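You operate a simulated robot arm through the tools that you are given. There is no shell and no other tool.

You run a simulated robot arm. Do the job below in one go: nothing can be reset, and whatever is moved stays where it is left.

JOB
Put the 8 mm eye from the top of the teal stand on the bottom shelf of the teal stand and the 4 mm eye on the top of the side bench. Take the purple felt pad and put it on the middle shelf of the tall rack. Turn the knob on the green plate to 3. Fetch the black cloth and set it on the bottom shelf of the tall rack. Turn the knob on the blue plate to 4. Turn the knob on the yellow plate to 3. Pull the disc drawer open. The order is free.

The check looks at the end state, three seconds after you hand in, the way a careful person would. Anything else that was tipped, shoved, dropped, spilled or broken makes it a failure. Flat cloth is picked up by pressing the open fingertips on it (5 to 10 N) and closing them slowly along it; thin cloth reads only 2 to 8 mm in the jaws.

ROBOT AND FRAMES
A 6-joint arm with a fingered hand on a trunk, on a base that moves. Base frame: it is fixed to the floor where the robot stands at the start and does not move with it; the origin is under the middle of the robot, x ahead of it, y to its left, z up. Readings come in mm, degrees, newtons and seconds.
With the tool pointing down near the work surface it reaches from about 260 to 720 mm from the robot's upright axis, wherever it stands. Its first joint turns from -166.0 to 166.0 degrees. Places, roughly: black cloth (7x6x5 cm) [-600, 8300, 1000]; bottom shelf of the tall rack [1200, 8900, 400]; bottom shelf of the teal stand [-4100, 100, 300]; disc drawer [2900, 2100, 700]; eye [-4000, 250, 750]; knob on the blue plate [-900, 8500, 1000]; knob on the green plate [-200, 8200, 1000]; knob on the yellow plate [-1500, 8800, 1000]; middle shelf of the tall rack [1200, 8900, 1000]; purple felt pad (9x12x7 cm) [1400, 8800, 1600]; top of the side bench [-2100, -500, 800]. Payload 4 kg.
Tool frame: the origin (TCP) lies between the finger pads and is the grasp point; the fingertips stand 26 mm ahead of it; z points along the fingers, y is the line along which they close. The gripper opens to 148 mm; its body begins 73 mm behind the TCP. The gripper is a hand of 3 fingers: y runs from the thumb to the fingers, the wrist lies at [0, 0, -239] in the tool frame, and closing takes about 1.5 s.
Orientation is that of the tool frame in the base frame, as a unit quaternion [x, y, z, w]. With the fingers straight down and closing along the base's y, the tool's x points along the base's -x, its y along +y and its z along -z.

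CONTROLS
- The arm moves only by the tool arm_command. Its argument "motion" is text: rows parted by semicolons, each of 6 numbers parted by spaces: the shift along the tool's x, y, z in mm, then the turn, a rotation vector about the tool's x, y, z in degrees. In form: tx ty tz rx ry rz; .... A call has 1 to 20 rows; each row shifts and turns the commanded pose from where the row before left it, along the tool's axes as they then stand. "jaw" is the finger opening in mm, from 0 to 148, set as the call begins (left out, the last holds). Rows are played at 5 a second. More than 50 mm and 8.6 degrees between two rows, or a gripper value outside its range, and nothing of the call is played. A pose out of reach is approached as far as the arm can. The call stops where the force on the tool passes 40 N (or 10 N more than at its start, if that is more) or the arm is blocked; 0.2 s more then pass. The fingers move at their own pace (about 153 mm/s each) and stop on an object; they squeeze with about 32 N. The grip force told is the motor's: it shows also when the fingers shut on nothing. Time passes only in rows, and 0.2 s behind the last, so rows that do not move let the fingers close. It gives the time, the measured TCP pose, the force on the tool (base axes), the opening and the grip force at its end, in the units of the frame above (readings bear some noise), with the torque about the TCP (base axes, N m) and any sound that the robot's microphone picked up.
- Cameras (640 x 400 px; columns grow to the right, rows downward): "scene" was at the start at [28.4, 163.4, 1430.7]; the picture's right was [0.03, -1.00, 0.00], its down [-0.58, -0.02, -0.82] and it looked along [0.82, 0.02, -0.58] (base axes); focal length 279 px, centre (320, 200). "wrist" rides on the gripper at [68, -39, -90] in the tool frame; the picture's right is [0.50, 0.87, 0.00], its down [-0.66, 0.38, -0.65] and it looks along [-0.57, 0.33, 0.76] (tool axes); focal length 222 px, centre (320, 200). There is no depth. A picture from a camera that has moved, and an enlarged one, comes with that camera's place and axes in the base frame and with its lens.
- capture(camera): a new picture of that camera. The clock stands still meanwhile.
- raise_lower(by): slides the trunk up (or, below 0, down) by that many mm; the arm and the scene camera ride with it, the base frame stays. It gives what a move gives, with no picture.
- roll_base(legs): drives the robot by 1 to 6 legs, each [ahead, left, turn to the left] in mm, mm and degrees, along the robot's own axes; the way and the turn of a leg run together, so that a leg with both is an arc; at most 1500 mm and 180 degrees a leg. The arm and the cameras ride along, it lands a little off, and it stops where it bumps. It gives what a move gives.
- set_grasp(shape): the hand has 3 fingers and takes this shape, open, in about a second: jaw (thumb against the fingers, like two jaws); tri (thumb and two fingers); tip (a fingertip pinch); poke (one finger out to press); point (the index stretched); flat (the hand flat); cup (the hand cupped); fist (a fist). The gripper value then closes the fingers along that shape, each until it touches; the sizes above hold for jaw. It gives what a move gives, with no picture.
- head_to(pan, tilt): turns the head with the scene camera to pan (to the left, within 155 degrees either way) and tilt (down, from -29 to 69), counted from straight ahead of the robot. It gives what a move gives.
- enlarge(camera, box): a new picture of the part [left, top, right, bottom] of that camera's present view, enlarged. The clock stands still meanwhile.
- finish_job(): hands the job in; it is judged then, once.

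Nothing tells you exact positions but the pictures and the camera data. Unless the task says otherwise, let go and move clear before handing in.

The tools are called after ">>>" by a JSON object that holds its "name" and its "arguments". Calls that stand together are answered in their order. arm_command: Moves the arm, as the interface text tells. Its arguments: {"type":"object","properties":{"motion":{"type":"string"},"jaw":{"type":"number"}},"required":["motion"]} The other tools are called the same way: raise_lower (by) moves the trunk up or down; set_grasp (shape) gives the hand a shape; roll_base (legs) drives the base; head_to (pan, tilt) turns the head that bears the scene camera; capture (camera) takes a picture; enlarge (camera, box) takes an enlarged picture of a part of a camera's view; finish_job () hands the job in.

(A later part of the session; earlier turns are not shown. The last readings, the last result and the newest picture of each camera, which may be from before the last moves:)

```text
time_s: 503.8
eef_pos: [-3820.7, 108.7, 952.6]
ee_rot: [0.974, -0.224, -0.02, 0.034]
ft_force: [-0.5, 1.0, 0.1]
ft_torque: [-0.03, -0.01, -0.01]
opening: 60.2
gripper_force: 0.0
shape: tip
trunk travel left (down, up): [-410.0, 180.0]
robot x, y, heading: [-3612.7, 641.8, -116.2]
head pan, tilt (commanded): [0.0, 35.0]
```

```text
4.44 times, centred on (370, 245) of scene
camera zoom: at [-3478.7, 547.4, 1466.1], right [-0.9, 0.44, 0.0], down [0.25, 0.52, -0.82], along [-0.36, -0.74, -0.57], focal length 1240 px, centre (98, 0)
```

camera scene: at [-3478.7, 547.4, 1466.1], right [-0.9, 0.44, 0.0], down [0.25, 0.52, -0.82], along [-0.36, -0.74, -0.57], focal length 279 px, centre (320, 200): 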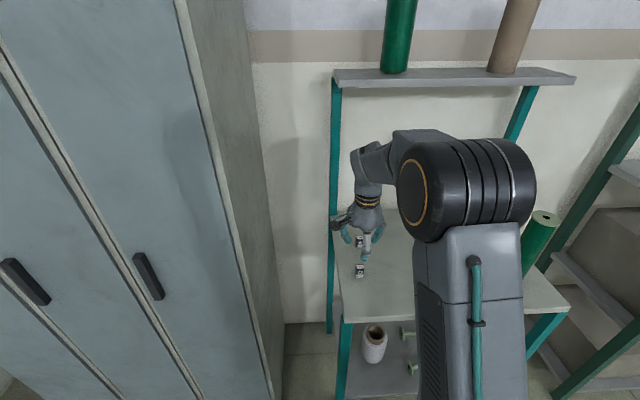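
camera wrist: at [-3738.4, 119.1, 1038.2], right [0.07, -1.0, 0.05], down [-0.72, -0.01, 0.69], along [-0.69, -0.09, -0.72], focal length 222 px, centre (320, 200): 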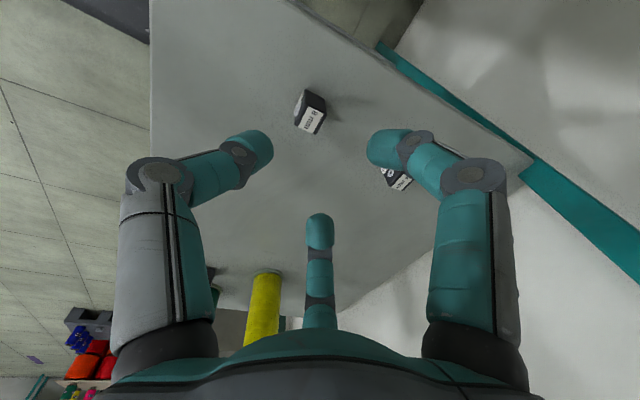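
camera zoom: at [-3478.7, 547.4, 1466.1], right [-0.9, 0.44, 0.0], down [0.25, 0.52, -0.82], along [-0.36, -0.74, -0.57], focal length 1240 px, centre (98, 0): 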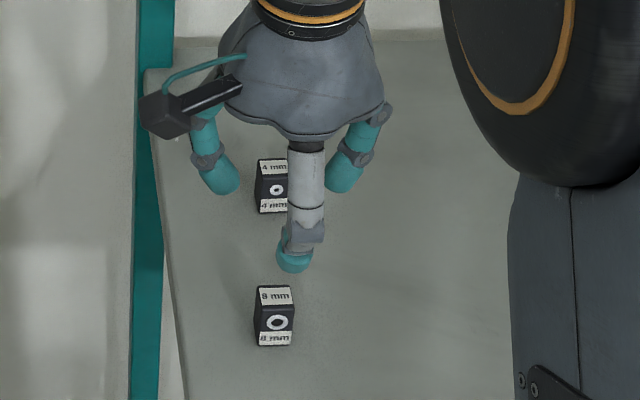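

The hand is right above the 8 mm eye. I'll lower it around the block.

>>> {"name": "arm_command", "arguments": {"motion": "0.7 -2.5 26 0 0 0; 0.7 -2.5 26 0 0 0; 0.7 -2.5 26 0 0 0; 0 0 0 0 0 0", "jaw": 60}}

>>> {"name": "capture", "arguments": {"camera": "wrist"}}

>>> {"name": "enlarge", "arguments": {"camera": "scene", "box": [330, 200, 410, 290]}}

```text
time_s: 504.8
eef_pos: [-3820.1, 109.5, 873.6]
ee_rot: [0.974, -0.224, -0.019, 0.034]
ft_force: [0.1, -0.2, 1.2]
ft_torque: [-0.01, 0.0, -0.02]
opening: 60.3
gripper_force: 0.1
shape: tip
trunk travel left (down, up): [-410.0, 180.0]
robot x, y, heading: [-3611.1, 643.0, -116.3]
head pan, tilt (commanded): [0.0, 35.0]
```

```text
taken
camera wrist: at [-3737.6, 120.7, 958.9], right [0.07, -1.0, 0.05], down [-0.72, -0.01, 0.69], along [-0.69, -0.09, -0.72], focal length 222 px, centre (320, 200)
```

wrist: 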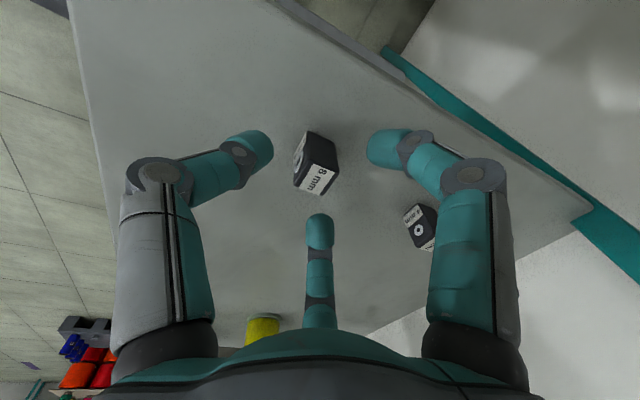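

```text
4.44 times, centred on (370, 245) of scene
camera zoom: at [-3478.7, 547.4, 1466.1], right [-0.9, 0.44, 0.0], down [0.25, 0.52, -0.82], along [-0.36, -0.74, -0.57], focal length 1240 px, centre (98, 0)
```

zoom: 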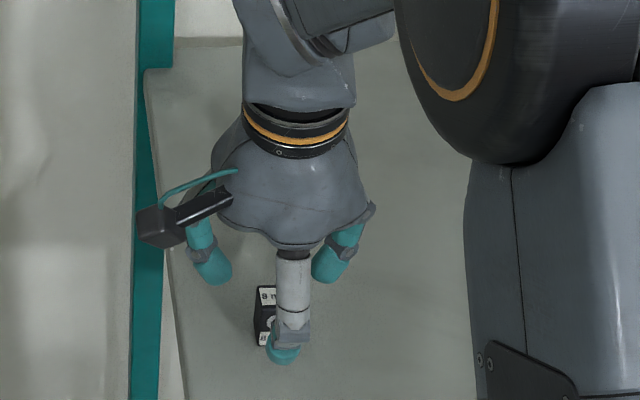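

>>> {"name": "arm_command", "arguments": {"motion": "0.3 -0.9 12.5 0 0 0; 0.3 -0.9 12.5 0 0 0; 0 0 0 0 0 0", "jaw": 60}}

>>> {"name": "arm_command", "arguments": {"motion": "0 0 0 0 0 0; 0 0 0 0 0 0; 0 0 0 0 0 0; 0 0 0 0 0 0; 0 0 0 0 0 0; 0 0 0 0 0 0; 0 0 0 0 0 0", "jaw": 0}}

>>> {"name": "capture", "arguments": {"camera": "wrist"}}

>>> {"name": "enlarge", "arguments": {"camera": "scene", "box": [330, 200, 410, 290]}}

```text
time_s: 505.6
eef_pos: [-3820.0, 110.1, 849.4]
ee_rot: [0.974, -0.225, -0.019, 0.034]
ft_force: [1.0, 0.7, 8.9]
ft_torque: [0.31, -0.18, -0.02]
opening: 60.9
gripper_force: 0.0
shape: tip
trunk travel left (down, up): [-410.0, 180.0]
robot x, y, heading: [-3613.9, 644.2, -116.1]
head pan, tilt (commanded): [0.0, 35.0]
```

```text
time_s: 507.2
eef_pos: [-3820.4, 109.7, 847.5]
ee_rot: [0.974, -0.224, -0.02, 0.034]
ft_force: [0.1, 0.4, 0.6]
ft_torque: [0.01, 0.02, 0.02]
opening: 28.3
gripper_force: 31.6
shape: tip
trunk travel left (down, up): [-410.0, 180.0]
robot x, y, heading: [-3610.8, 643.5, -116.2]
head pan, tilt (commanded): [0.0, 35.0]
```

```text
taken
camera wrist: at [-3737.8, 120.5, 934.0], right [0.07, -1.0, 0.05], down [-0.72, -0.01, 0.69], along [-0.69, -0.09, -0.72], focal length 222 px, centre (320, 200)
```

wrist: 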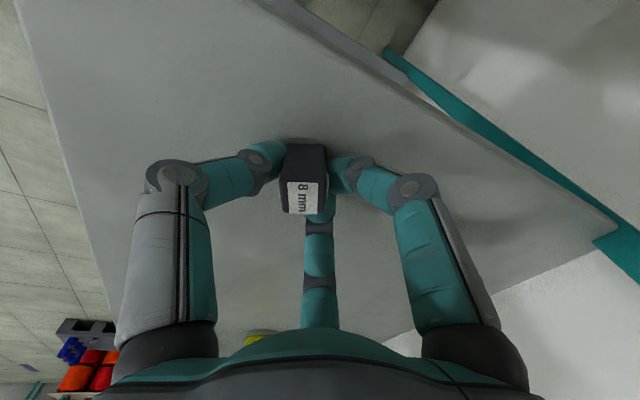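

```text
4.44 times, centred on (370, 245) of scene
camera zoom: at [-3478.7, 547.5, 1466.1], right [-0.9, 0.44, 0.0], down [0.25, 0.52, -0.82], along [-0.36, -0.74, -0.57], focal length 1240 px, centre (98, 0)
```

zoom: 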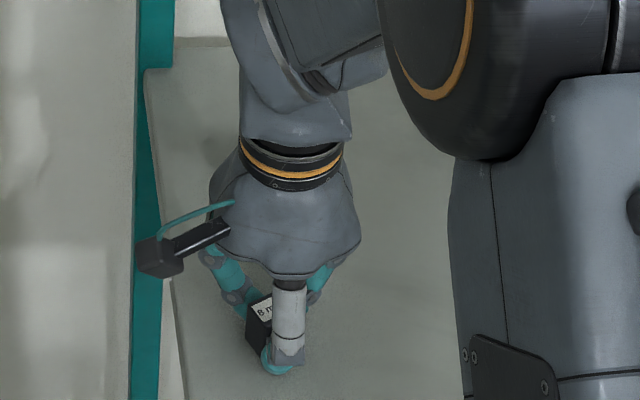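

The 8 mm eye is gripped. I'll lift it and check.

>>> {"name": "arm_command", "arguments": {"motion": "0 0 -8 0 0 0; 0 0 -16 0 0 0; 0 0 -20 0 0 0; 0 0 -25 0 0 0; 0 0 -25 0 0 0; 0 0 0 0 0 0", "jaw": 0}}

>>> {"name": "capture", "arguments": {"camera": "wrist"}}

>>> {"name": "enlarge", "arguments": {"camera": "scene", "box": [320, 180, 400, 290]}}

```text
time_s: 508.6
eef_pos: [-3814.2, 114.4, 942.8]
ee_rot: [0.974, -0.224, -0.019, 0.034]
ft_force: [0.1, 0.4, -0.4]
ft_torque: [-0.02, -0.01, 0.01]
opening: 27.8
gripper_force: 31.5
shape: tip
trunk travel left (down, up): [-410.0, 180.0]
robot x, y, heading: [-3610.4, 644.3, -116.1]
head pan, tilt (commanded): [0.0, 35.0]
```

```text
taken
camera wrist: at [-3732.8, 125.9, 1029.1], right [0.07, -1.0, 0.05], down [-0.72, -0.01, 0.69], along [-0.69, -0.09, -0.72], focal length 222 px, centre (320, 200)
```

wrist: 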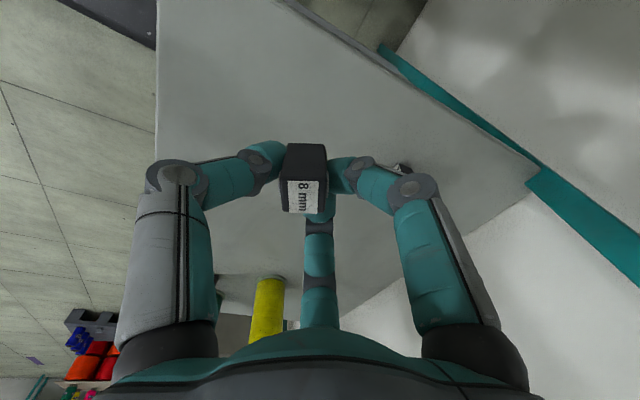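

```text
3.64 times, centred on (360, 235) of scene
camera zoom: at [-3478.6, 547.7, 1466.1], right [-0.9, 0.44, 0.0], down [0.25, 0.51, -0.82], along [-0.36, -0.74, -0.57], focal length 1015 px, centre (174, 73)
```

zoom: 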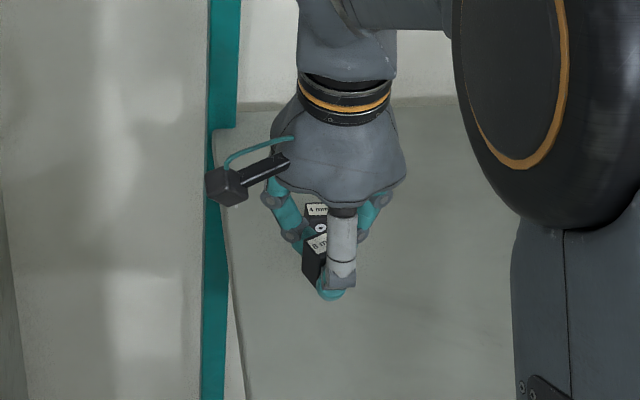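

Secured. Next I back out from under the upper shelf, lower the trunk, and look at the bottom shelf.

>>> {"name": "roll_base", "arguments": {"legs": [[-290, 0, 0]]}}

>>> {"name": "raise_lower", "arguments": {"by": -400}}

>>> {"name": "capture", "arguments": {"camera": "scene"}}

>>> {"name": "capture", "arguments": {"camera": "wrist"}}

```text
time_s: 510.6
eef_pos: [-3689.6, 374.9, 943.5]
ee_rot: [0.973, -0.227, -0.02, 0.033]
ft_force: [0.6, -1.0, 0.6]
ft_torque: [0.0, 0.0, 0.02]
opening: 27.7
gripper_force: 32.1
shape: tip
trunk travel left (down, up): [-410.0, 180.0]
robot x, y, heading: [-3485.1, 901.0, -116.2]
head pan, tilt (commanded): [0.0, 35.0]
```

```text
time_s: 514.5
eef_pos: [-3689.8, 375.3, 543.6]
ee_rot: [0.973, -0.226, -0.02, 0.034]
ft_force: [-0.3, -0.2, 0.1]
ft_torque: [0.02, -0.01, 0.02]
opening: 28.1
gripper_force: 32.6
shape: tip
trunk travel left (down, up): [-10.0, 580.0]
robot x, y, heading: [-3483.0, 903.9, -116.4]
head pan, tilt (commanded): [0.0, 35.0]
```

```text
taken
camera scene: at [-3351.6, 805.6, 1066.1], right [-0.9, 0.44, 0.0], down [0.25, 0.51, -0.82], along [-0.36, -0.73, -0.57], focal length 279 px, centre (320, 200)
```

scene: 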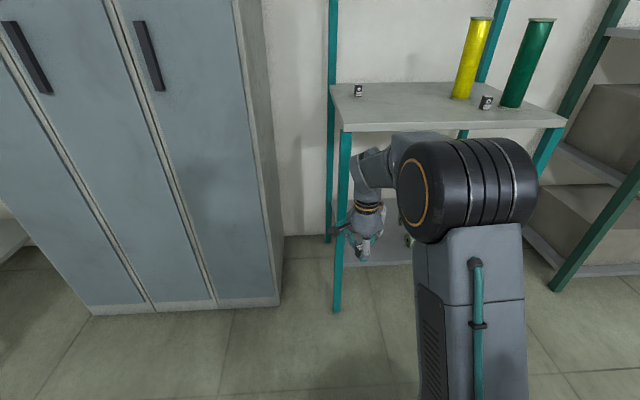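

```text
taken
camera wrist: at [-3607.2, 384.8, 628.7], right [0.07, -1.0, 0.05], down [-0.72, -0.01, 0.69], along [-0.69, -0.09, -0.72], focal length 222 px, centre (320, 200)
```

wrist: 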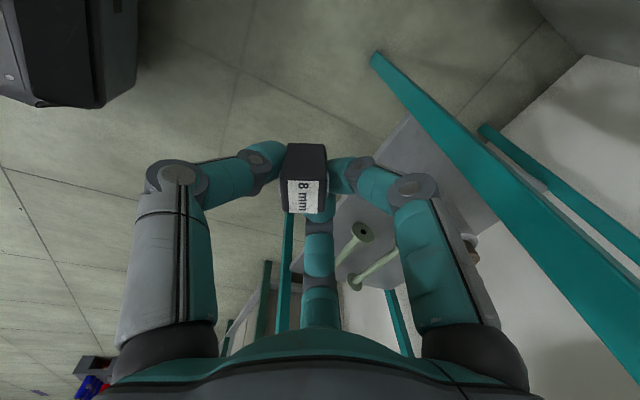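

The bottom shelf (z about 340) has free space at the front left, between the leg and the white spool. I'll square the heading, roll the hand so the wrist camera faces me, and lower the hand to shelf level.

>>> {"name": "roll_base", "arguments": {"legs": [[0, 0, 3]]}}

>>> {"name": "arm_command", "arguments": {"motion": "0 0 0 0 0 -8.2; 0 0 0 0 0 -8.2; 0 0 0 0 0 -8.2; 0 0 0 0 0 -8.2; 0 0 0 0 0 -8.2; 0 0 0 0 0 -8.2; 0 0 0 0 0 -8.2; 0 0 0 0 0 -8.2; 0 0 0 0 0 -8.2; 0 0 0 0 0 -8.2; 0 0 0 0 0 -8; 0 0 30 0 0 0; 0 0 30 0 0 0; 0 0 30 0 0 0; 0 0 30 0 0 0; 0 0 0 0 0 0", "jaw": 0}}

>>> {"name": "capture", "arguments": {"camera": "wrist"}}

>>> {"name": "head_to", "arguments": {"pan": 8, "tilt": 40}}

>>> {"name": "capture", "arguments": {"camera": "scene"}}

```text
time_s: 515.3
eef_pos: [-3662.1, 363.9, 543.6]
ee_rot: [0.979, -0.2, -0.02, 0.034]
ft_force: [-0.3, 0.3, -1.2]
ft_torque: [-0.01, 0.01, 0.01]
opening: 27.7
gripper_force: 32.6
shape: tip
trunk travel left (down, up): [-10.0, 580.0]
robot x, y, heading: [-3486.2, 900.2, -113.3]
head pan, tilt (commanded): [0.0, 35.0]
```

```text
time_s: 518.7
eef_pos: [-3667.0, 357.2, 422.9]
ee_rot: [0.834, 0.551, -0.038, 0.011]
ft_force: [0.0, 0.3, -0.3]
ft_torque: [0.01, -0.02, 0.02]
opening: 27.7
gripper_force: 31.8
shape: tip
trunk travel left (down, up): [-10.0, 580.0]
robot x, y, heading: [-3483.8, 901.1, -113.3]
head pan, tilt (commanded): [0.0, 35.0]
```

```text
taken
camera wrist: at [-3672.5, 440.4, 508.8], right [0.99, 0.12, -0.06], down [0.12, -0.71, 0.69], along [0.04, -0.69, -0.72], focal length 222 px, centre (320, 200)
```

wrist: 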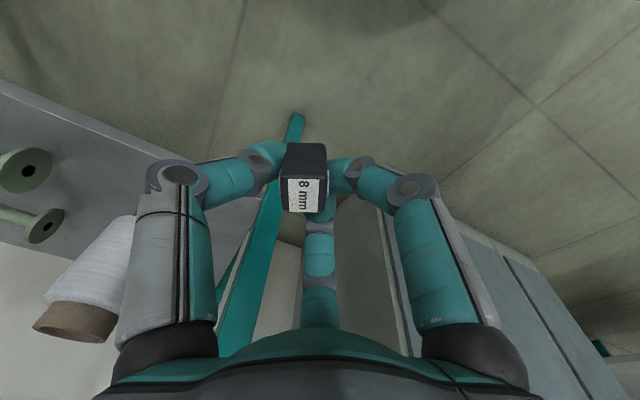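

```text
time_s: 519.4
eef_pos: [-3669.3, 357.1, 424.5]
ee_rot: [0.834, 0.551, -0.036, 0.012]
ft_force: [0.4, -0.2, -1.2]
ft_torque: [-0.02, 0.0, -0.03]
opening: 27.6
gripper_force: 31.8
shape: tip
trunk travel left (down, up): [-10.0, 580.0]
robot x, y, heading: [-3482.1, 906.3, -113.5]
head pan, tilt (commanded): [8.0, 40.0]
```

```text
taken
camera scene: at [-3334.4, 811.5, 1058.5], right [-0.96, 0.27, 0.0], down [0.17, 0.62, -0.77], along [-0.2, -0.74, -0.64], focal length 279 px, centre (320, 200)
```

scene: 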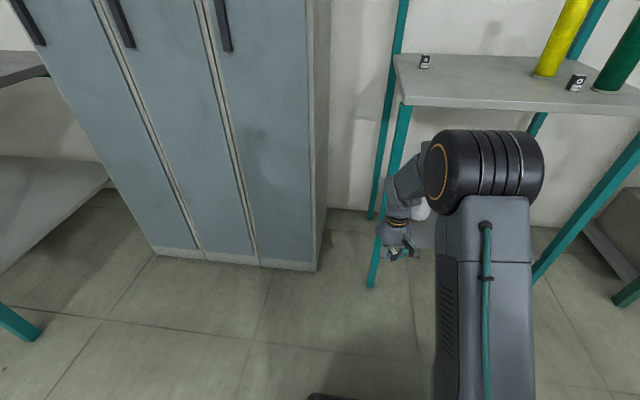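

>>> {"name": "roll_base", "arguments": {"legs": [[0, -74, 0], [110, 0, 0]]}}

>>> {"name": "capture", "arguments": {"camera": "wrist"}}

>>> {"name": "capture", "arguments": {"camera": "scene"}}

```text
time_s: 521.2
eef_pos: [-3779.9, 285.0, 424.1]
ee_rot: [0.834, 0.55, -0.038, 0.012]
ft_force: [-0.3, -0.3, -0.6]
ft_torque: [0.03, 0.02, -0.04]
opening: 27.7
gripper_force: 31.8
shape: tip
trunk travel left (down, up): [-10.0, 580.0]
robot x, y, heading: [-3594.2, 828.6, -113.3]
head pan, tilt (commanded): [8.0, 40.0]
```

```text
taken
camera wrist: at [-3784.6, 367.5, 509.1], right [0.99, 0.12, -0.06], down [0.12, -0.71, 0.69], along [0.04, -0.69, -0.72], focal length 222 px, centre (320, 200)
```

wrist: 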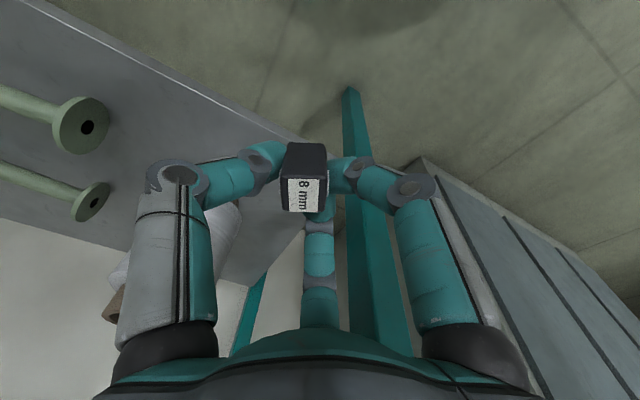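

```text
taken
camera scene: at [-3446.3, 738.5, 1058.5], right [-0.96, 0.27, 0.0], down [0.17, 0.62, -0.77], along [-0.2, -0.74, -0.64], focal length 279 px, centre (320, 200)
```

scene: 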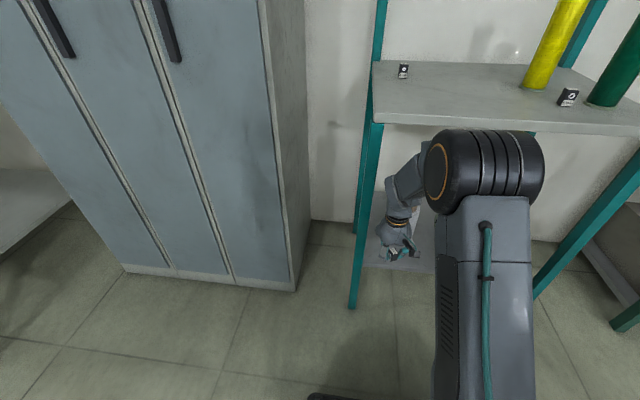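

>>> {"name": "arm_command", "arguments": {"motion": "-27 0 2 0 0 0; -27 0 2 0 0 0; -26 0 2 0 0 0; 0 0 0 0 0 0", "jaw": 0}}

>>> {"name": "capture", "arguments": {"camera": "wrist"}}

```text
time_s: 522.2
eef_pos: [-3810.4, 211.5, 424.5]
ee_rot: [0.834, 0.55, -0.037, 0.011]
ft_force: [0.2, -0.2, -0.3]
ft_torque: [0.02, 0.01, 0.03]
opening: 27.4
gripper_force: 31.8
shape: tip
trunk travel left (down, up): [-10.0, 580.0]
robot x, y, heading: [-3593.5, 829.1, -113.6]
head pan, tilt (commanded): [8.0, 40.0]
```

```text
taken
camera wrist: at [-3816.3, 293.6, 509.6], right [0.99, 0.12, -0.06], down [0.12, -0.71, 0.69], along [0.04, -0.69, -0.72], focal length 222 px, centre (320, 200)
```

wrist: 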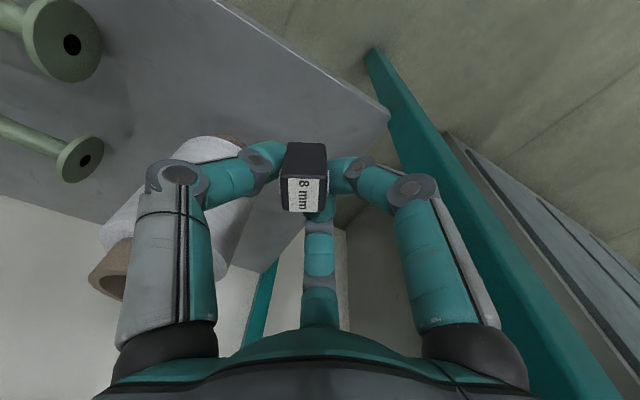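

>>> {"name": "arm_command", "arguments": {"motion": "-28 0 2 0 0 0; 0 0 20 0 0 0; 0 0 20 0 0 0; 0 0 20 0 0 0; 0 0 0 0 0 0", "jaw": 0}}

>>> {"name": "capture", "arguments": {"camera": "wrist"}}

>>> {"name": "enlarge", "arguments": {"camera": "scene", "box": [340, 180, 460, 290]}}

```text
time_s: 523.4
eef_pos: [-3824.2, 182.6, 363.6]
ee_rot: [0.835, 0.55, -0.037, 0.011]
ft_force: [-1.1, -0.9, -0.8]
ft_torque: [-0.01, 0.0, -0.02]
opening: 27.5
gripper_force: 32.4
shape: tip
trunk travel left (down, up): [-10.0, 580.0]
robot x, y, heading: [-3593.9, 833.0, -113.7]
head pan, tilt (commanded): [8.0, 40.0]
```

```text
taken
camera wrist: at [-3830.2, 264.5, 448.6], right [0.99, 0.12, -0.06], down [0.12, -0.71, 0.69], along [0.04, -0.69, -0.72], focal length 222 px, centre (320, 200)
```

wrist: 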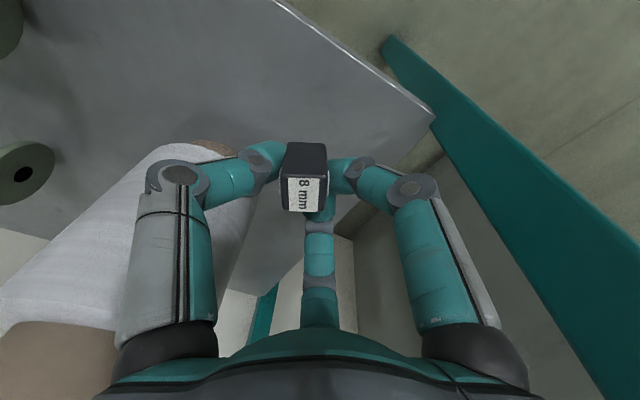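

```text
3.64 times, centred on (400, 235) of scene
camera zoom: at [-3446.3, 738.5, 1058.5], right [-0.96, 0.27, 0.0], down [0.17, 0.62, -0.77], along [-0.2, -0.74, -0.64], focal length 1015 px, centre (29, 73)
```

zoom: 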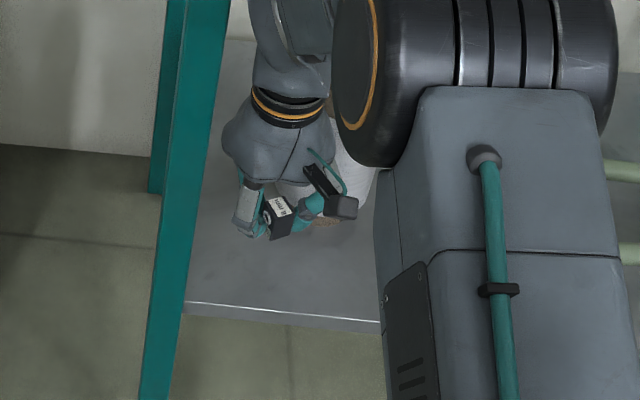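

>>> {"name": "arm_command", "arguments": {"motion": "0 0 9 0 0 0; 0 0 9 0 0 0; 0 0 7 0 0 0; 0 0 0 0 0 0", "jaw": 0}}

>>> {"name": "arm_command", "arguments": {"motion": "0 0 3 0 0 0; 0 0 0 0 0 0", "jaw": 0}}

>>> {"name": "enlarge", "arguments": {"camera": "scene", "box": [340, 180, 460, 290]}}

```text
time_s: 524.4
eef_pos: [-3826.9, 179.5, 338.9]
ee_rot: [0.834, 0.551, -0.037, 0.01]
ft_force: [-0.3, 0.3, -0.2]
ft_torque: [0.01, 0.0, 0.04]
opening: 27.5
gripper_force: 32.3
shape: tip
trunk travel left (down, up): [-10.0, 580.0]
robot x, y, heading: [-3595.4, 834.0, -113.3]
head pan, tilt (commanded): [8.0, 40.0]
```

```text
time_s: 525.0
eef_pos: [-3826.2, 180.7, 335.8]
ee_rot: [0.833, 0.551, -0.037, 0.011]
ft_force: [-0.2, -0.2, -0.7]
ft_torque: [-0.02, 0.05, -0.03]
opening: 27.7
gripper_force: 32.3
shape: tip
trunk travel left (down, up): [-10.0, 580.0]
robot x, y, heading: [-3593.7, 832.0, -113.6]
head pan, tilt (commanded): [8.0, 40.0]
```

```text
3.64 times, centred on (400, 235) of scene
camera zoom: at [-3446.3, 738.5, 1058.5], right [-0.96, 0.27, 0.0], down [0.17, 0.62, -0.77], along [-0.2, -0.74, -0.64], focal length 1015 px, centre (29, 73)
```

zoom: 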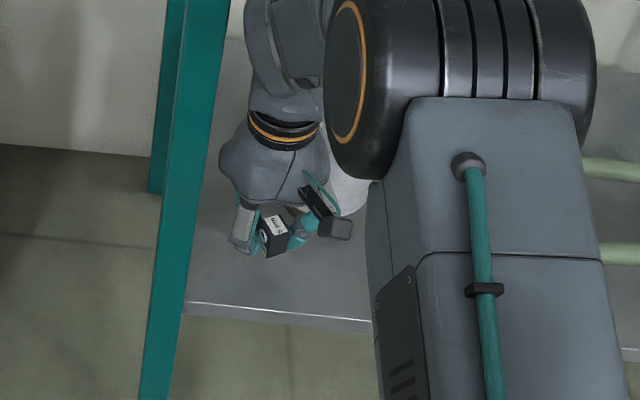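

>>> {"name": "arm_command", "arguments": {"motion": "0 0 3 0 0 0; 0 0 3 0 0 0; 0 0 0 0 0 0", "jaw": 0}}

>>> {"name": "arm_command", "arguments": {"motion": "0 0 3 0 0 0; 0 0 3 0 0 0; 0 0 0 0 0 0", "jaw": 0}}

>>> {"name": "arm_command", "arguments": {"motion": "0 0 3 0 0 0; 0 0 0 0 0 0", "jaw": 0}}

>>> {"name": "capture", "arguments": {"camera": "wrist"}}

```text
time_s: 525.8
eef_pos: [-3827.7, 178.7, 329.1]
ee_rot: [0.834, 0.55, -0.038, 0.011]
ft_force: [-0.4, -0.2, 0.3]
ft_torque: [-0.04, 0.0, 0.01]
opening: 27.5
gripper_force: 32.0
shape: tip
trunk travel left (down, up): [-10.0, 580.0]
robot x, y, heading: [-3594.6, 831.1, -113.3]
head pan, tilt (commanded): [8.0, 40.0]
```

```text
time_s: 526.6
eef_pos: [-3828.4, 179.7, 323.5]
ee_rot: [0.834, 0.55, -0.037, 0.011]
ft_force: [0.3, 0.3, 0.1]
ft_torque: [0.03, -0.01, 0.02]
opening: 27.6
gripper_force: 32.5
shape: tip
trunk travel left (down, up): [-10.0, 580.0]
robot x, y, heading: [-3594.5, 831.9, -113.6]
head pan, tilt (commanded): [8.0, 40.0]
```

```text
time_s: 527.2
eef_pos: [-3829.2, 179.5, 320.7]
ee_rot: [0.834, 0.551, -0.038, 0.011]
ft_force: [0.2, -0.7, 0.2]
ft_torque: [0.02, 0.01, -0.02]
opening: 27.8
gripper_force: 31.8
shape: tip
trunk travel left (down, up): [-10.0, 580.0]
robot x, y, heading: [-3597.7, 829.1, -113.9]
head pan, tilt (commanded): [8.0, 40.0]
```

```text
taken
camera wrist: at [-3832.3, 261.8, 406.5], right [0.99, 0.12, -0.06], down [0.12, -0.71, 0.69], along [0.04, -0.69, -0.72], focal length 222 px, centre (320, 200)
```

wrist: 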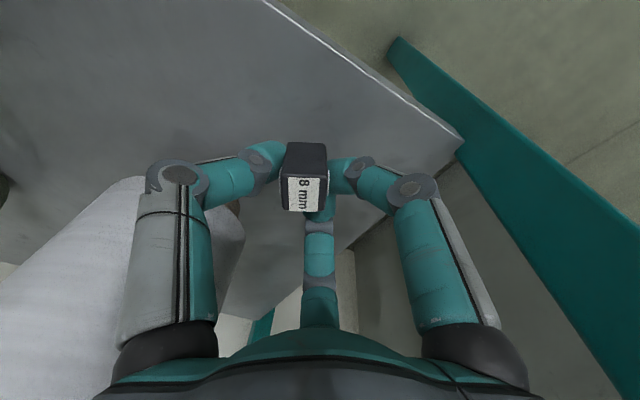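

>>> {"name": "arm_command", "arguments": {"motion": "0 0 2.5 0 0 0; 0 0 2.5 0 0 0; 0 0 0 0 0 0", "jaw": 0}}

>>> {"name": "arm_command", "arguments": {"motion": "0 0 2 0 0 0; 0 0 0 0 0 0", "jaw": 0}}

>>> {"name": "arm_command", "arguments": {"motion": "0 0 1.5 0 0 0; 0 0 0 0 0 0", "jaw": 0}}

```text
time_s: 528.0
eef_pos: [-3828.9, 179.2, 315.7]
ee_rot: [0.834, 0.55, -0.038, 0.011]
ft_force: [-0.3, -0.7, 0.5]
ft_torque: [-0.03, 0.01, 0.01]
opening: 27.5
gripper_force: 31.9
shape: tip
trunk travel left (down, up): [-10.0, 580.0]
robot x, y, heading: [-3600.6, 831.7, -113.5]
head pan, tilt (commanded): [8.0, 40.0]
```

```text
time_s: 528.6
eef_pos: [-3828.2, 178.8, 314.0]
ee_rot: [0.834, 0.551, -0.037, 0.011]
ft_force: [0.1, 0.2, -0.1]
ft_torque: [-0.02, 0.01, -0.03]
opening: 27.6
gripper_force: 31.9
shape: tip
trunk travel left (down, up): [-10.0, 580.0]
robot x, y, heading: [-3594.9, 831.8, -113.3]
head pan, tilt (commanded): [8.0, 40.0]
```

```text
time_s: 529.2
eef_pos: [-3825.3, 178.9, 311.6]
ee_rot: [0.834, 0.55, -0.038, 0.011]
ft_force: [0.8, -0.5, 0.2]
ft_torque: [0.03, -0.01, 0.02]
opening: 27.2
gripper_force: 32.2
shape: tip
trunk travel left (down, up): [-10.0, 580.0]
robot x, y, heading: [-3595.3, 830.6, -113.4]
head pan, tilt (commanded): [8.0, 40.0]
```

>>> {"name": "arm_command", "arguments": {"motion": "0 0 2 0 0 0; 0 0 0 0 0 0", "jaw": 0}}

>>> {"name": "arm_command", "arguments": {"motion": "0 0 2 0 0 0; 0 0 0 0 0 0", "jaw": 0}}

>>> {"name": "enlarge", "arguments": {"camera": "wrist", "box": [230, 110, 410, 222]}}

```text
time_s: 529.8
eef_pos: [-3828.9, 178.5, 310.2]
ee_rot: [0.834, 0.551, -0.037, 0.011]
ft_force: [0.2, -0.5, 0.1]
ft_torque: [0.0, 0.01, 0.02]
opening: 27.6
gripper_force: 32.6
shape: tip
trunk travel left (down, up): [-10.0, 580.0]
robot x, y, heading: [-3598.6, 829.3, -113.3]
head pan, tilt (commanded): [8.0, 40.0]
```

```text
time_s: 530.4
eef_pos: [-3827.7, 179.0, 308.5]
ee_rot: [0.835, 0.55, -0.038, 0.011]
ft_force: [0.7, -0.5, 0.6]
ft_torque: [0.01, 0.0, 0.02]
opening: 27.6
gripper_force: 32.0
shape: tip
trunk travel left (down, up): [-10.0, 580.0]
robot x, y, heading: [-3595.3, 828.3, -113.7]
head pan, tilt (commanded): [8.0, 40.0]
```

```text
3.56 times, centred on (320, 166) of wrist
camera zoom: at [-3833.1, 261.1, 393.8], right [0.99, 0.12, -0.06], down [0.12, -0.71, 0.69], along [0.04, -0.69, -0.72], focal length 790 px, centre (320, 321)
```

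zoom: 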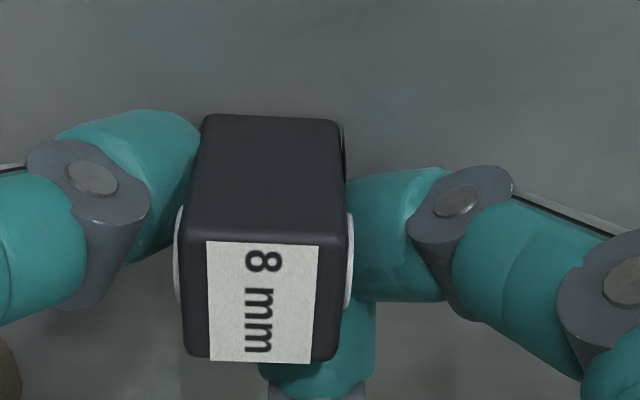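

>>> {"name": "arm_command", "arguments": {"motion": "0 0 2 0 0 0; 0 0 0 0 0 0", "jaw": 0}}

>>> {"name": "arm_command", "arguments": {"motion": "0 0 2 0 0 0; 0 0 0 0 0 0", "jaw": 0}}

>>> {"name": "arm_command", "arguments": {"motion": "0 0 2 0 0 0; 0 0 0 0 0 0", "jaw": 0}}

>>> {"name": "arm_command", "arguments": {"motion": "0 0 2 0 0 0; 0 0 0 0 0 0", "jaw": 0}}

```text
time_s: 531.0
eef_pos: [-3829.0, 178.3, 307.9]
ee_rot: [0.834, 0.55, -0.038, 0.011]
ft_force: [0.5, -1.0, 6.1]
ft_torque: [0.11, -0.01, 0.02]
opening: 27.6
gripper_force: 32.6
shape: tip
trunk travel left (down, up): [-10.0, 580.0]
robot x, y, heading: [-3593.7, 828.7, -113.3]
head pan, tilt (commanded): [8.0, 40.0]
```

```text
time_s: 531.6
eef_pos: [-3829.4, 177.9, 305.6]
ee_rot: [0.834, 0.55, -0.038, 0.011]
ft_force: [-0.4, -1.9, 11.5]
ft_torque: [0.12, 0.02, 0.05]
opening: 27.3
gripper_force: 31.9
shape: tip
trunk travel left (down, up): [-10.0, 580.0]
robot x, y, heading: [-3599.4, 828.2, -113.6]
head pan, tilt (commanded): [8.0, 40.0]
```

```text
time_s: 532.2
eef_pos: [-3828.2, 177.4, 305.3]
ee_rot: [0.834, 0.55, -0.039, 0.012]
ft_force: [-0.8, -1.9, 23.0]
ft_torque: [0.24, 0.2, 0.02]
opening: 27.5
gripper_force: 31.8
shape: tip
trunk travel left (down, up): [-10.0, 580.0]
robot x, y, heading: [-3598.7, 830.0, -113.4]
head pan, tilt (commanded): [8.0, 40.0]
```

```text
time_s: 532.9
eef_pos: [-3829.2, 178.2, 300.4]
ee_rot: [0.835, 0.549, -0.038, 0.012]
ft_force: [-0.5, 0.1, -0.1]
ft_torque: [-0.03, 0.01, 0.01]
opening: 14.8
gripper_force: 32.0
shape: tip
trunk travel left (down, up): [-10.0, 580.0]
robot x, y, heading: [-3595.3, 827.7, -113.5]
head pan, tilt (commanded): [8.0, 40.0]
stopped in row 2: the force on the tool passed its limit at 40 N (the readings are from after the stop); the commanded pose is now the measured one
```

I pressed a bit too far and the grip changed. I'll look at the block now.

>>> {"name": "capture", "arguments": {"camera": "wrist"}}

>>> {"name": "enlarge", "arguments": {"camera": "wrist", "box": [230, 110, 410, 222]}}

>>> {"name": "enlarge", "arguments": {"camera": "scene", "box": [340, 180, 460, 290]}}

```text
taken
camera wrist: at [-3834.0, 260.3, 386.3], right [0.99, 0.12, -0.06], down [0.12, -0.71, 0.69], along [0.04, -0.7, -0.72], focal length 222 px, centre (320, 200)
```

wrist: 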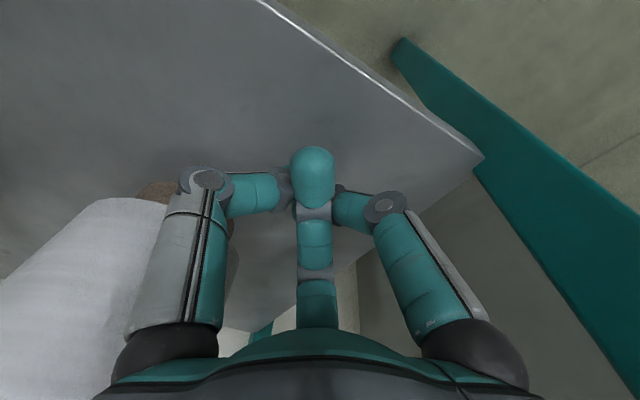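

```text
3.56 times, centred on (320, 166) of wrist
camera zoom: at [-3834.0, 260.3, 386.3], right [0.99, 0.12, -0.06], down [0.12, -0.71, 0.69], along [0.04, -0.7, -0.72], focal length 790 px, centre (320, 321)
```

zoom: 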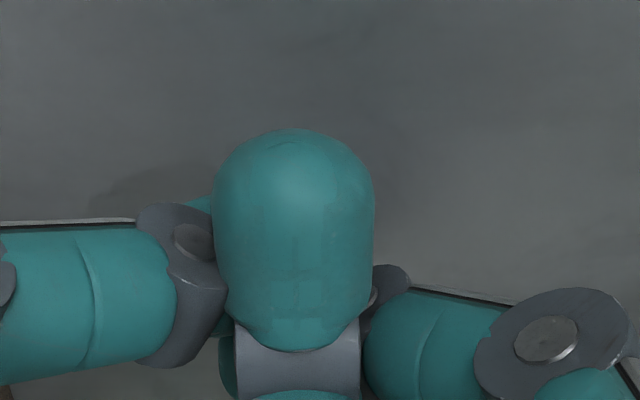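

```text
3.64 times, centred on (400, 235) of scene
camera zoom: at [-3446.2, 738.6, 1057.6], right [-0.96, 0.27, 0.0], down [0.17, 0.62, -0.77], along [-0.2, -0.74, -0.64], focal length 1015 px, centre (29, 73)
```

zoom: 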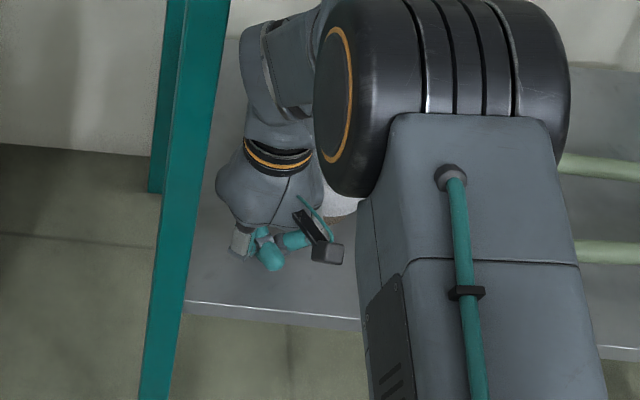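

The block is no longer between the fingertips. I'll raise the hand carefully and look for it.

>>> {"name": "arm_command", "arguments": {"motion": "0 0 -15 0 0 0; 0 0 -20 0 0 0; 0 0 -25 0 0 0; 0 0 -25 0 0 0; 0 0 0 0 0 0"}}

>>> {"name": "capture", "arguments": {"camera": "wrist"}}

>>> {"name": "capture", "arguments": {"camera": "scene"}}

```text
time_s: 534.1
eef_pos: [-3825.8, 182.2, 385.7]
ee_rot: [0.834, 0.551, -0.039, 0.012]
ft_force: [-0.3, -0.5, -0.3]
ft_torque: [-0.02, 0.0, 0.0]
opening: 14.9
gripper_force: 31.8
shape: tip
trunk travel left (down, up): [-10.0, 580.0]
robot x, y, heading: [-3599.2, 833.4, -113.3]
head pan, tilt (commanded): [8.0, 40.0]
```

```text
taken
camera wrist: at [-3830.7, 265.3, 471.7], right [0.99, 0.12, -0.06], down [0.12, -0.71, 0.69], along [0.04, -0.7, -0.72], focal length 222 px, centre (320, 200)
```

wrist: 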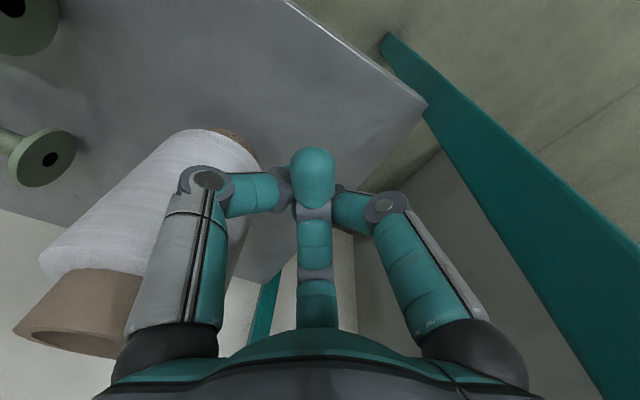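

```text
taken
camera scene: at [-3446.3, 738.6, 1058.5], right [-0.96, 0.27, 0.0], down [0.17, 0.62, -0.77], along [-0.2, -0.74, -0.64], focal length 279 px, centre (320, 200)
```

scene: 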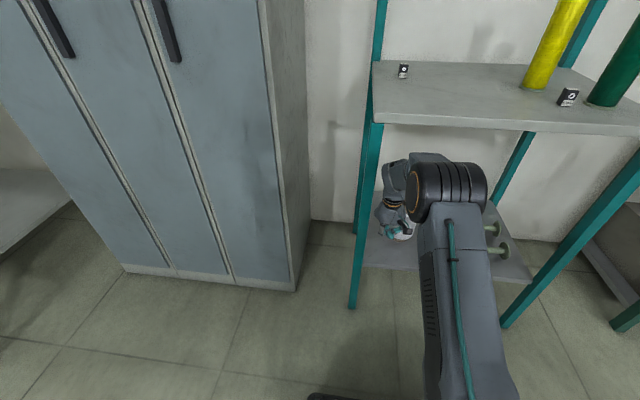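

>>> {"name": "enlarge", "arguments": {"camera": "scene", "box": [360, 190, 440, 260]}}

>>> {"name": "enlarge", "arguments": {"camera": "wrist", "box": [250, 130, 390, 230]}}

```text
5.71 times, centred on (400, 225) of scene
camera zoom: at [-3446.3, 738.6, 1058.5], right [-0.96, 0.27, 0.0], down [0.17, 0.62, -0.77], along [-0.2, -0.74, -0.64], focal length 1594 px, centre (-137, 57)
```

zoom: 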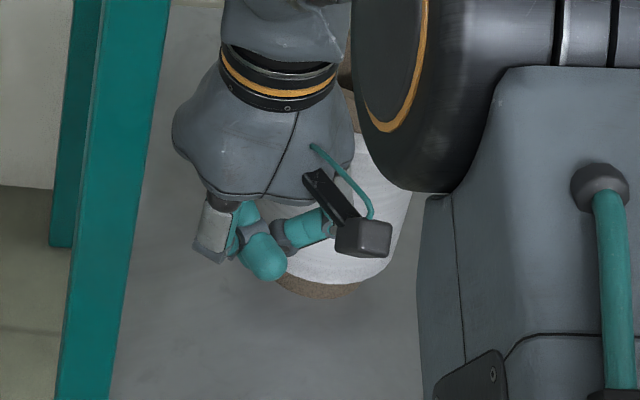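

```text
4.00 times, centred on (320, 180) of wrist
camera zoom: at [-3830.7, 265.3, 471.7], right [0.99, 0.12, -0.06], down [0.12, -0.71, 0.69], along [0.04, -0.7, -0.72], focal length 888 px, centre (320, 280)
```

zoom: 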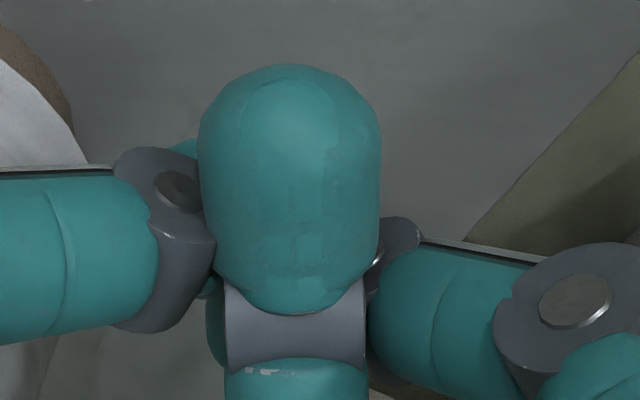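

>>> {"name": "arm_command", "arguments": {"motion": "0 0 0 0 0 0; 0 0 0 0 0 0; 0 0 0 0 0 0", "jaw": 50}}

>>> {"name": "capture", "arguments": {"camera": "wrist"}}

>>> {"name": "enlarge", "arguments": {"camera": "scene", "box": [360, 190, 440, 290]}}

```text
time_s: 534.9
eef_pos: [-3826.0, 182.6, 386.1]
ee_rot: [0.834, 0.551, -0.039, 0.012]
ft_force: [0.3, -0.2, 0.1]
ft_torque: [0.0, 0.0, -0.02]
opening: 49.8
gripper_force: 0.0
shape: tip
trunk travel left (down, up): [-10.0, 580.0]
robot x, y, heading: [-3596.2, 828.7, -113.0]
head pan, tilt (commanded): [8.0, 40.0]
```

```text
taken
camera wrist: at [-3830.7, 265.3, 471.4], right [0.99, 0.12, -0.06], down [0.12, -0.71, 0.69], along [0.04, -0.7, -0.72], focal length 222 px, centre (320, 200)
```

wrist: 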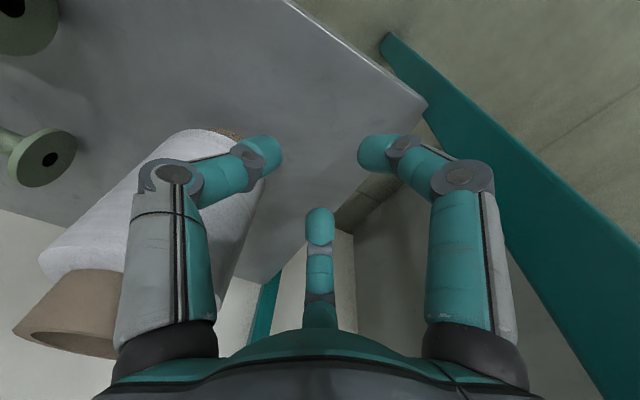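

```text
4.00 times, centred on (400, 240) of scene
camera zoom: at [-3446.3, 738.6, 1058.5], right [-0.96, 0.27, 0.0], down [0.17, 0.62, -0.77], along [-0.2, -0.74, -0.64], focal length 1116 px, centre (0, 40)
```

zoom: 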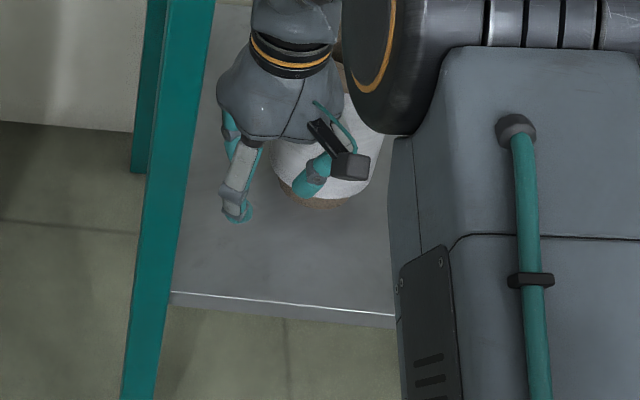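

>>> {"name": "arm_command", "arguments": {"motion": "30 0 -12 0 0 0; 30 0 -2 0 0 0; 30 0 -2 0 0 0; 0 0 0 0 0 0", "jaw": 50}}

>>> {"name": "roll_base", "arguments": {"legs": [[-170, 0, 0]]}}

>>> {"name": "capture", "arguments": {"camera": "wrist"}}

>>> {"name": "capture", "arguments": {"camera": "scene"}}

```text
time_s: 535.9
eef_pos: [-3789.4, 265.8, 395.6]
ee_rot: [0.834, 0.55, -0.039, 0.012]
ft_force: [-0.2, 0.2, 0.0]
ft_torque: [-0.01, -0.01, 0.02]
opening: 49.9
gripper_force: 0.2
shape: tip
trunk travel left (down, up): [-10.0, 580.0]
robot x, y, heading: [-3597.0, 831.4, -113.0]
head pan, tilt (commanded): [8.0, 40.0]
```

```text
time_s: 537.4
eef_pos: [-3720.0, 420.8, 396.1]
ee_rot: [0.834, 0.551, -0.04, 0.013]
ft_force: [0.0, -0.8, -1.1]
ft_torque: [-0.01, -0.02, 0.01]
opening: 49.7
gripper_force: 0.1
shape: tip
trunk travel left (down, up): [-10.0, 580.0]
robot x, y, heading: [-3530.5, 982.6, -113.5]
head pan, tilt (commanded): [8.0, 40.0]
```

```text
taken
camera wrist: at [-3725.7, 503.8, 481.4], right [0.99, 0.12, -0.06], down [0.13, -0.71, 0.69], along [0.04, -0.7, -0.72], focal length 222 px, centre (320, 200)
```

wrist: 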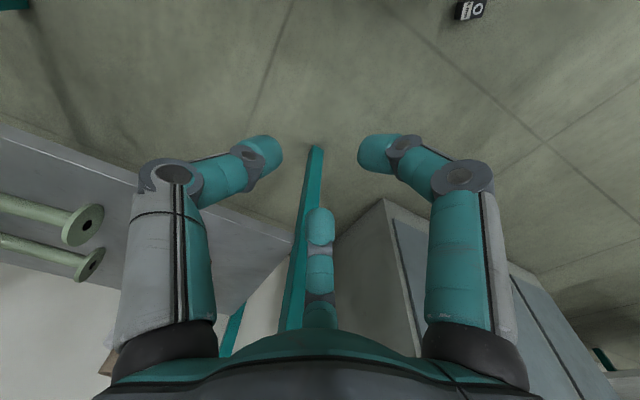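

```text
taken
camera scene: at [-3379.3, 893.9, 1058.5], right [-0.96, 0.26, 0.0], down [0.17, 0.62, -0.77], along [-0.2, -0.74, -0.64], focal length 279 px, centre (320, 200)
```

scene: 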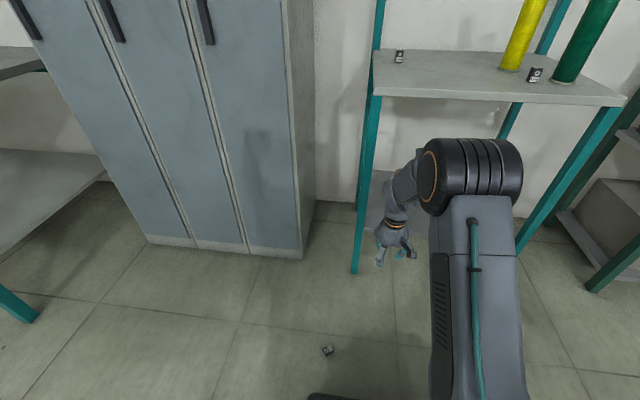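

The 8 mm eye popped out and lies on the floor in front of me. I can pick it up again; let me look at how it lies.

>>> {"name": "enlarge", "arguments": {"camera": "scene", "box": [300, 330, 356, 365]}}

>>> {"name": "enlarge", "arguments": {"camera": "wrist", "box": [430, 0, 510, 50]}}

```text
11.43 times, centred on (328, 348) of scene
camera zoom: at [-3379.3, 893.9, 1058.5], right [-0.96, 0.26, 0.0], down [0.17, 0.62, -0.77], along [-0.2, -0.74, -0.64], focal length 3189 px, centre (229, -1486)
```

zoom: 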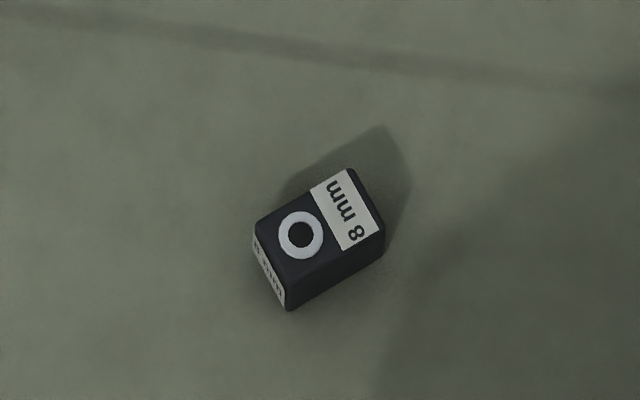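

```text
8.00 times, centred on (470, 25) of wrist
camera zoom: at [-3725.7, 503.8, 481.4], right [0.99, 0.12, -0.06], down [0.13, -0.71, 0.69], along [0.04, -0.7, -0.72], focal length 1777 px, centre (-880, 1600)
```

zoom: 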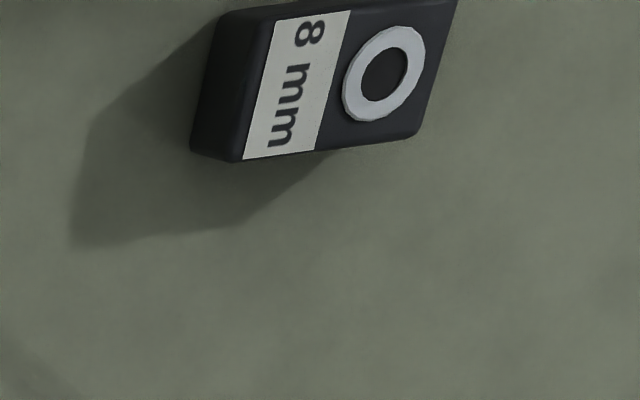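

It lies on its back on the floor, ring up, about (−3517, 502). I'll turn the hand so the thumb will sit at the eye's top end and the two fingers at its sides, which lets me stand it up again later, and move above it.

>>> {"name": "arm_command", "arguments": {"motion": "0 0 0 0 0 8.2; 0 0 0 0 0 8.2; 0 0 0 0 0 8.2; 0 0 0 0 0 8.2; 0 0 0 0 0 8.2; 0 0 0 0 0 8.2; 0 0 0 0 0 8.2; 0 0 0 0 0 8.2; 0 0 0 0 0 8.2; 0 0 0 0 0 8.2; 0 0 0 0 0 8.2; 0 0 0 0 0 8.2; 0 0 0 0 0 8.2; 0 0 0 0 0 8.2; 0 0 0 0 0 8.2; 0 0 0 0 0 8.2; 0 0 0 0 0 8.2; 0 0 0 0 0 0", "jaw": 60}}

>>> {"name": "capture", "arguments": {"camera": "wrist"}}

```text
time_s: 541.2
eef_pos: [-3721.0, 420.3, 396.2]
ee_rot: [0.805, -0.592, -0.002, 0.041]
ft_force: [-0.8, -0.7, -0.5]
ft_torque: [0.01, -0.03, -0.01]
opening: 59.7
gripper_force: 0.2
shape: tip
trunk travel left (down, up): [-10.0, 580.0]
robot x, y, heading: [-3527.8, 985.2, -113.2]
head pan, tilt (commanded): [8.0, 40.0]
```

```text
taken
camera wrist: at [-3659.3, 373.5, 486.2], right [-0.67, -0.73, 0.08], down [-0.52, 0.55, 0.65], along [-0.52, 0.39, -0.76], focal length 222 px, centre (320, 200)
```

wrist: 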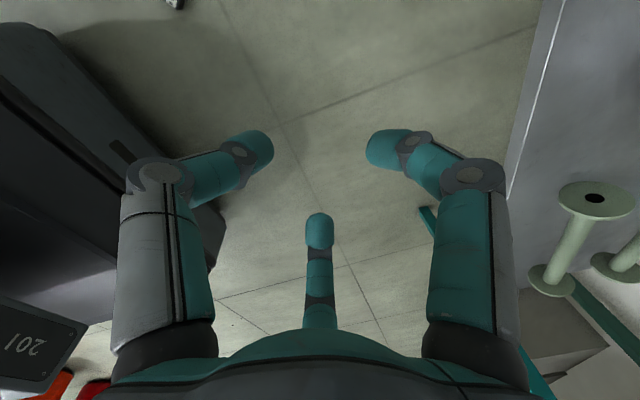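

>>> {"name": "arm_command", "arguments": {"motion": "0 0 0 3.9 -2.6 0; -3.3 -46.6 0 0 0 0; -3.3 -46.6 0 0 0 0; -3.3 -46.6 0 0 0 0; -3.3 -46.6 0 0 0 0; -3.3 -46.6 0 0 0 0; 0 0 30 0 0 0; 0 0 35 0 0 0; 0 0 35 0 0 0; 0 0 0 0 0 0", "jaw": 60}}

>>> {"name": "capture", "arguments": {"camera": "wrist"}}

>>> {"name": "capture", "arguments": {"camera": "scene"}}

```text
time_s: 543.4
eef_pos: [-3503.5, 507.3, 296.1]
ee_rot: [0.806, -0.592, 0.001, 0.0]
ft_force: [0.2, -0.6, 0.2]
ft_torque: [0.01, 0.01, 0.0]
opening: 59.7
gripper_force: 0.0
shape: tip
trunk travel left (down, up): [-10.0, 580.0]
robot x, y, heading: [-3528.9, 985.8, -113.2]
head pan, tilt (commanded): [8.0, 40.0]
```

```text
taken
camera wrist: at [-3445.4, 454.4, 386.4], right [-0.68, -0.74, 0.0], down [-0.56, 0.51, 0.65], along [-0.48, 0.44, -0.76], focal length 222 px, centre (320, 200)
```

wrist: 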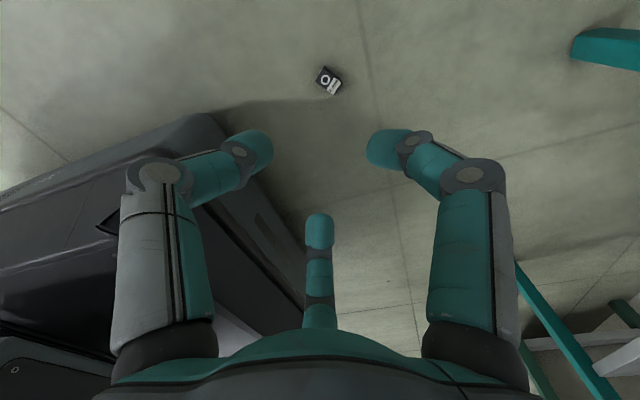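

```text
taken
camera scene: at [-3379.2, 894.0, 1058.5], right [-0.96, 0.26, 0.0], down [0.17, 0.62, -0.77], along [-0.2, -0.74, -0.64], focal length 279 px, centre (320, 200)
```

scene: 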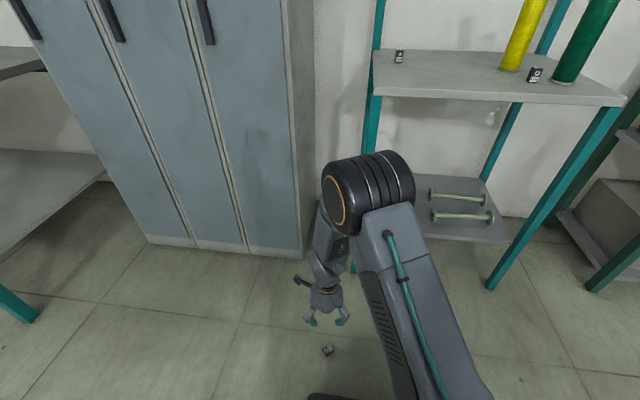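

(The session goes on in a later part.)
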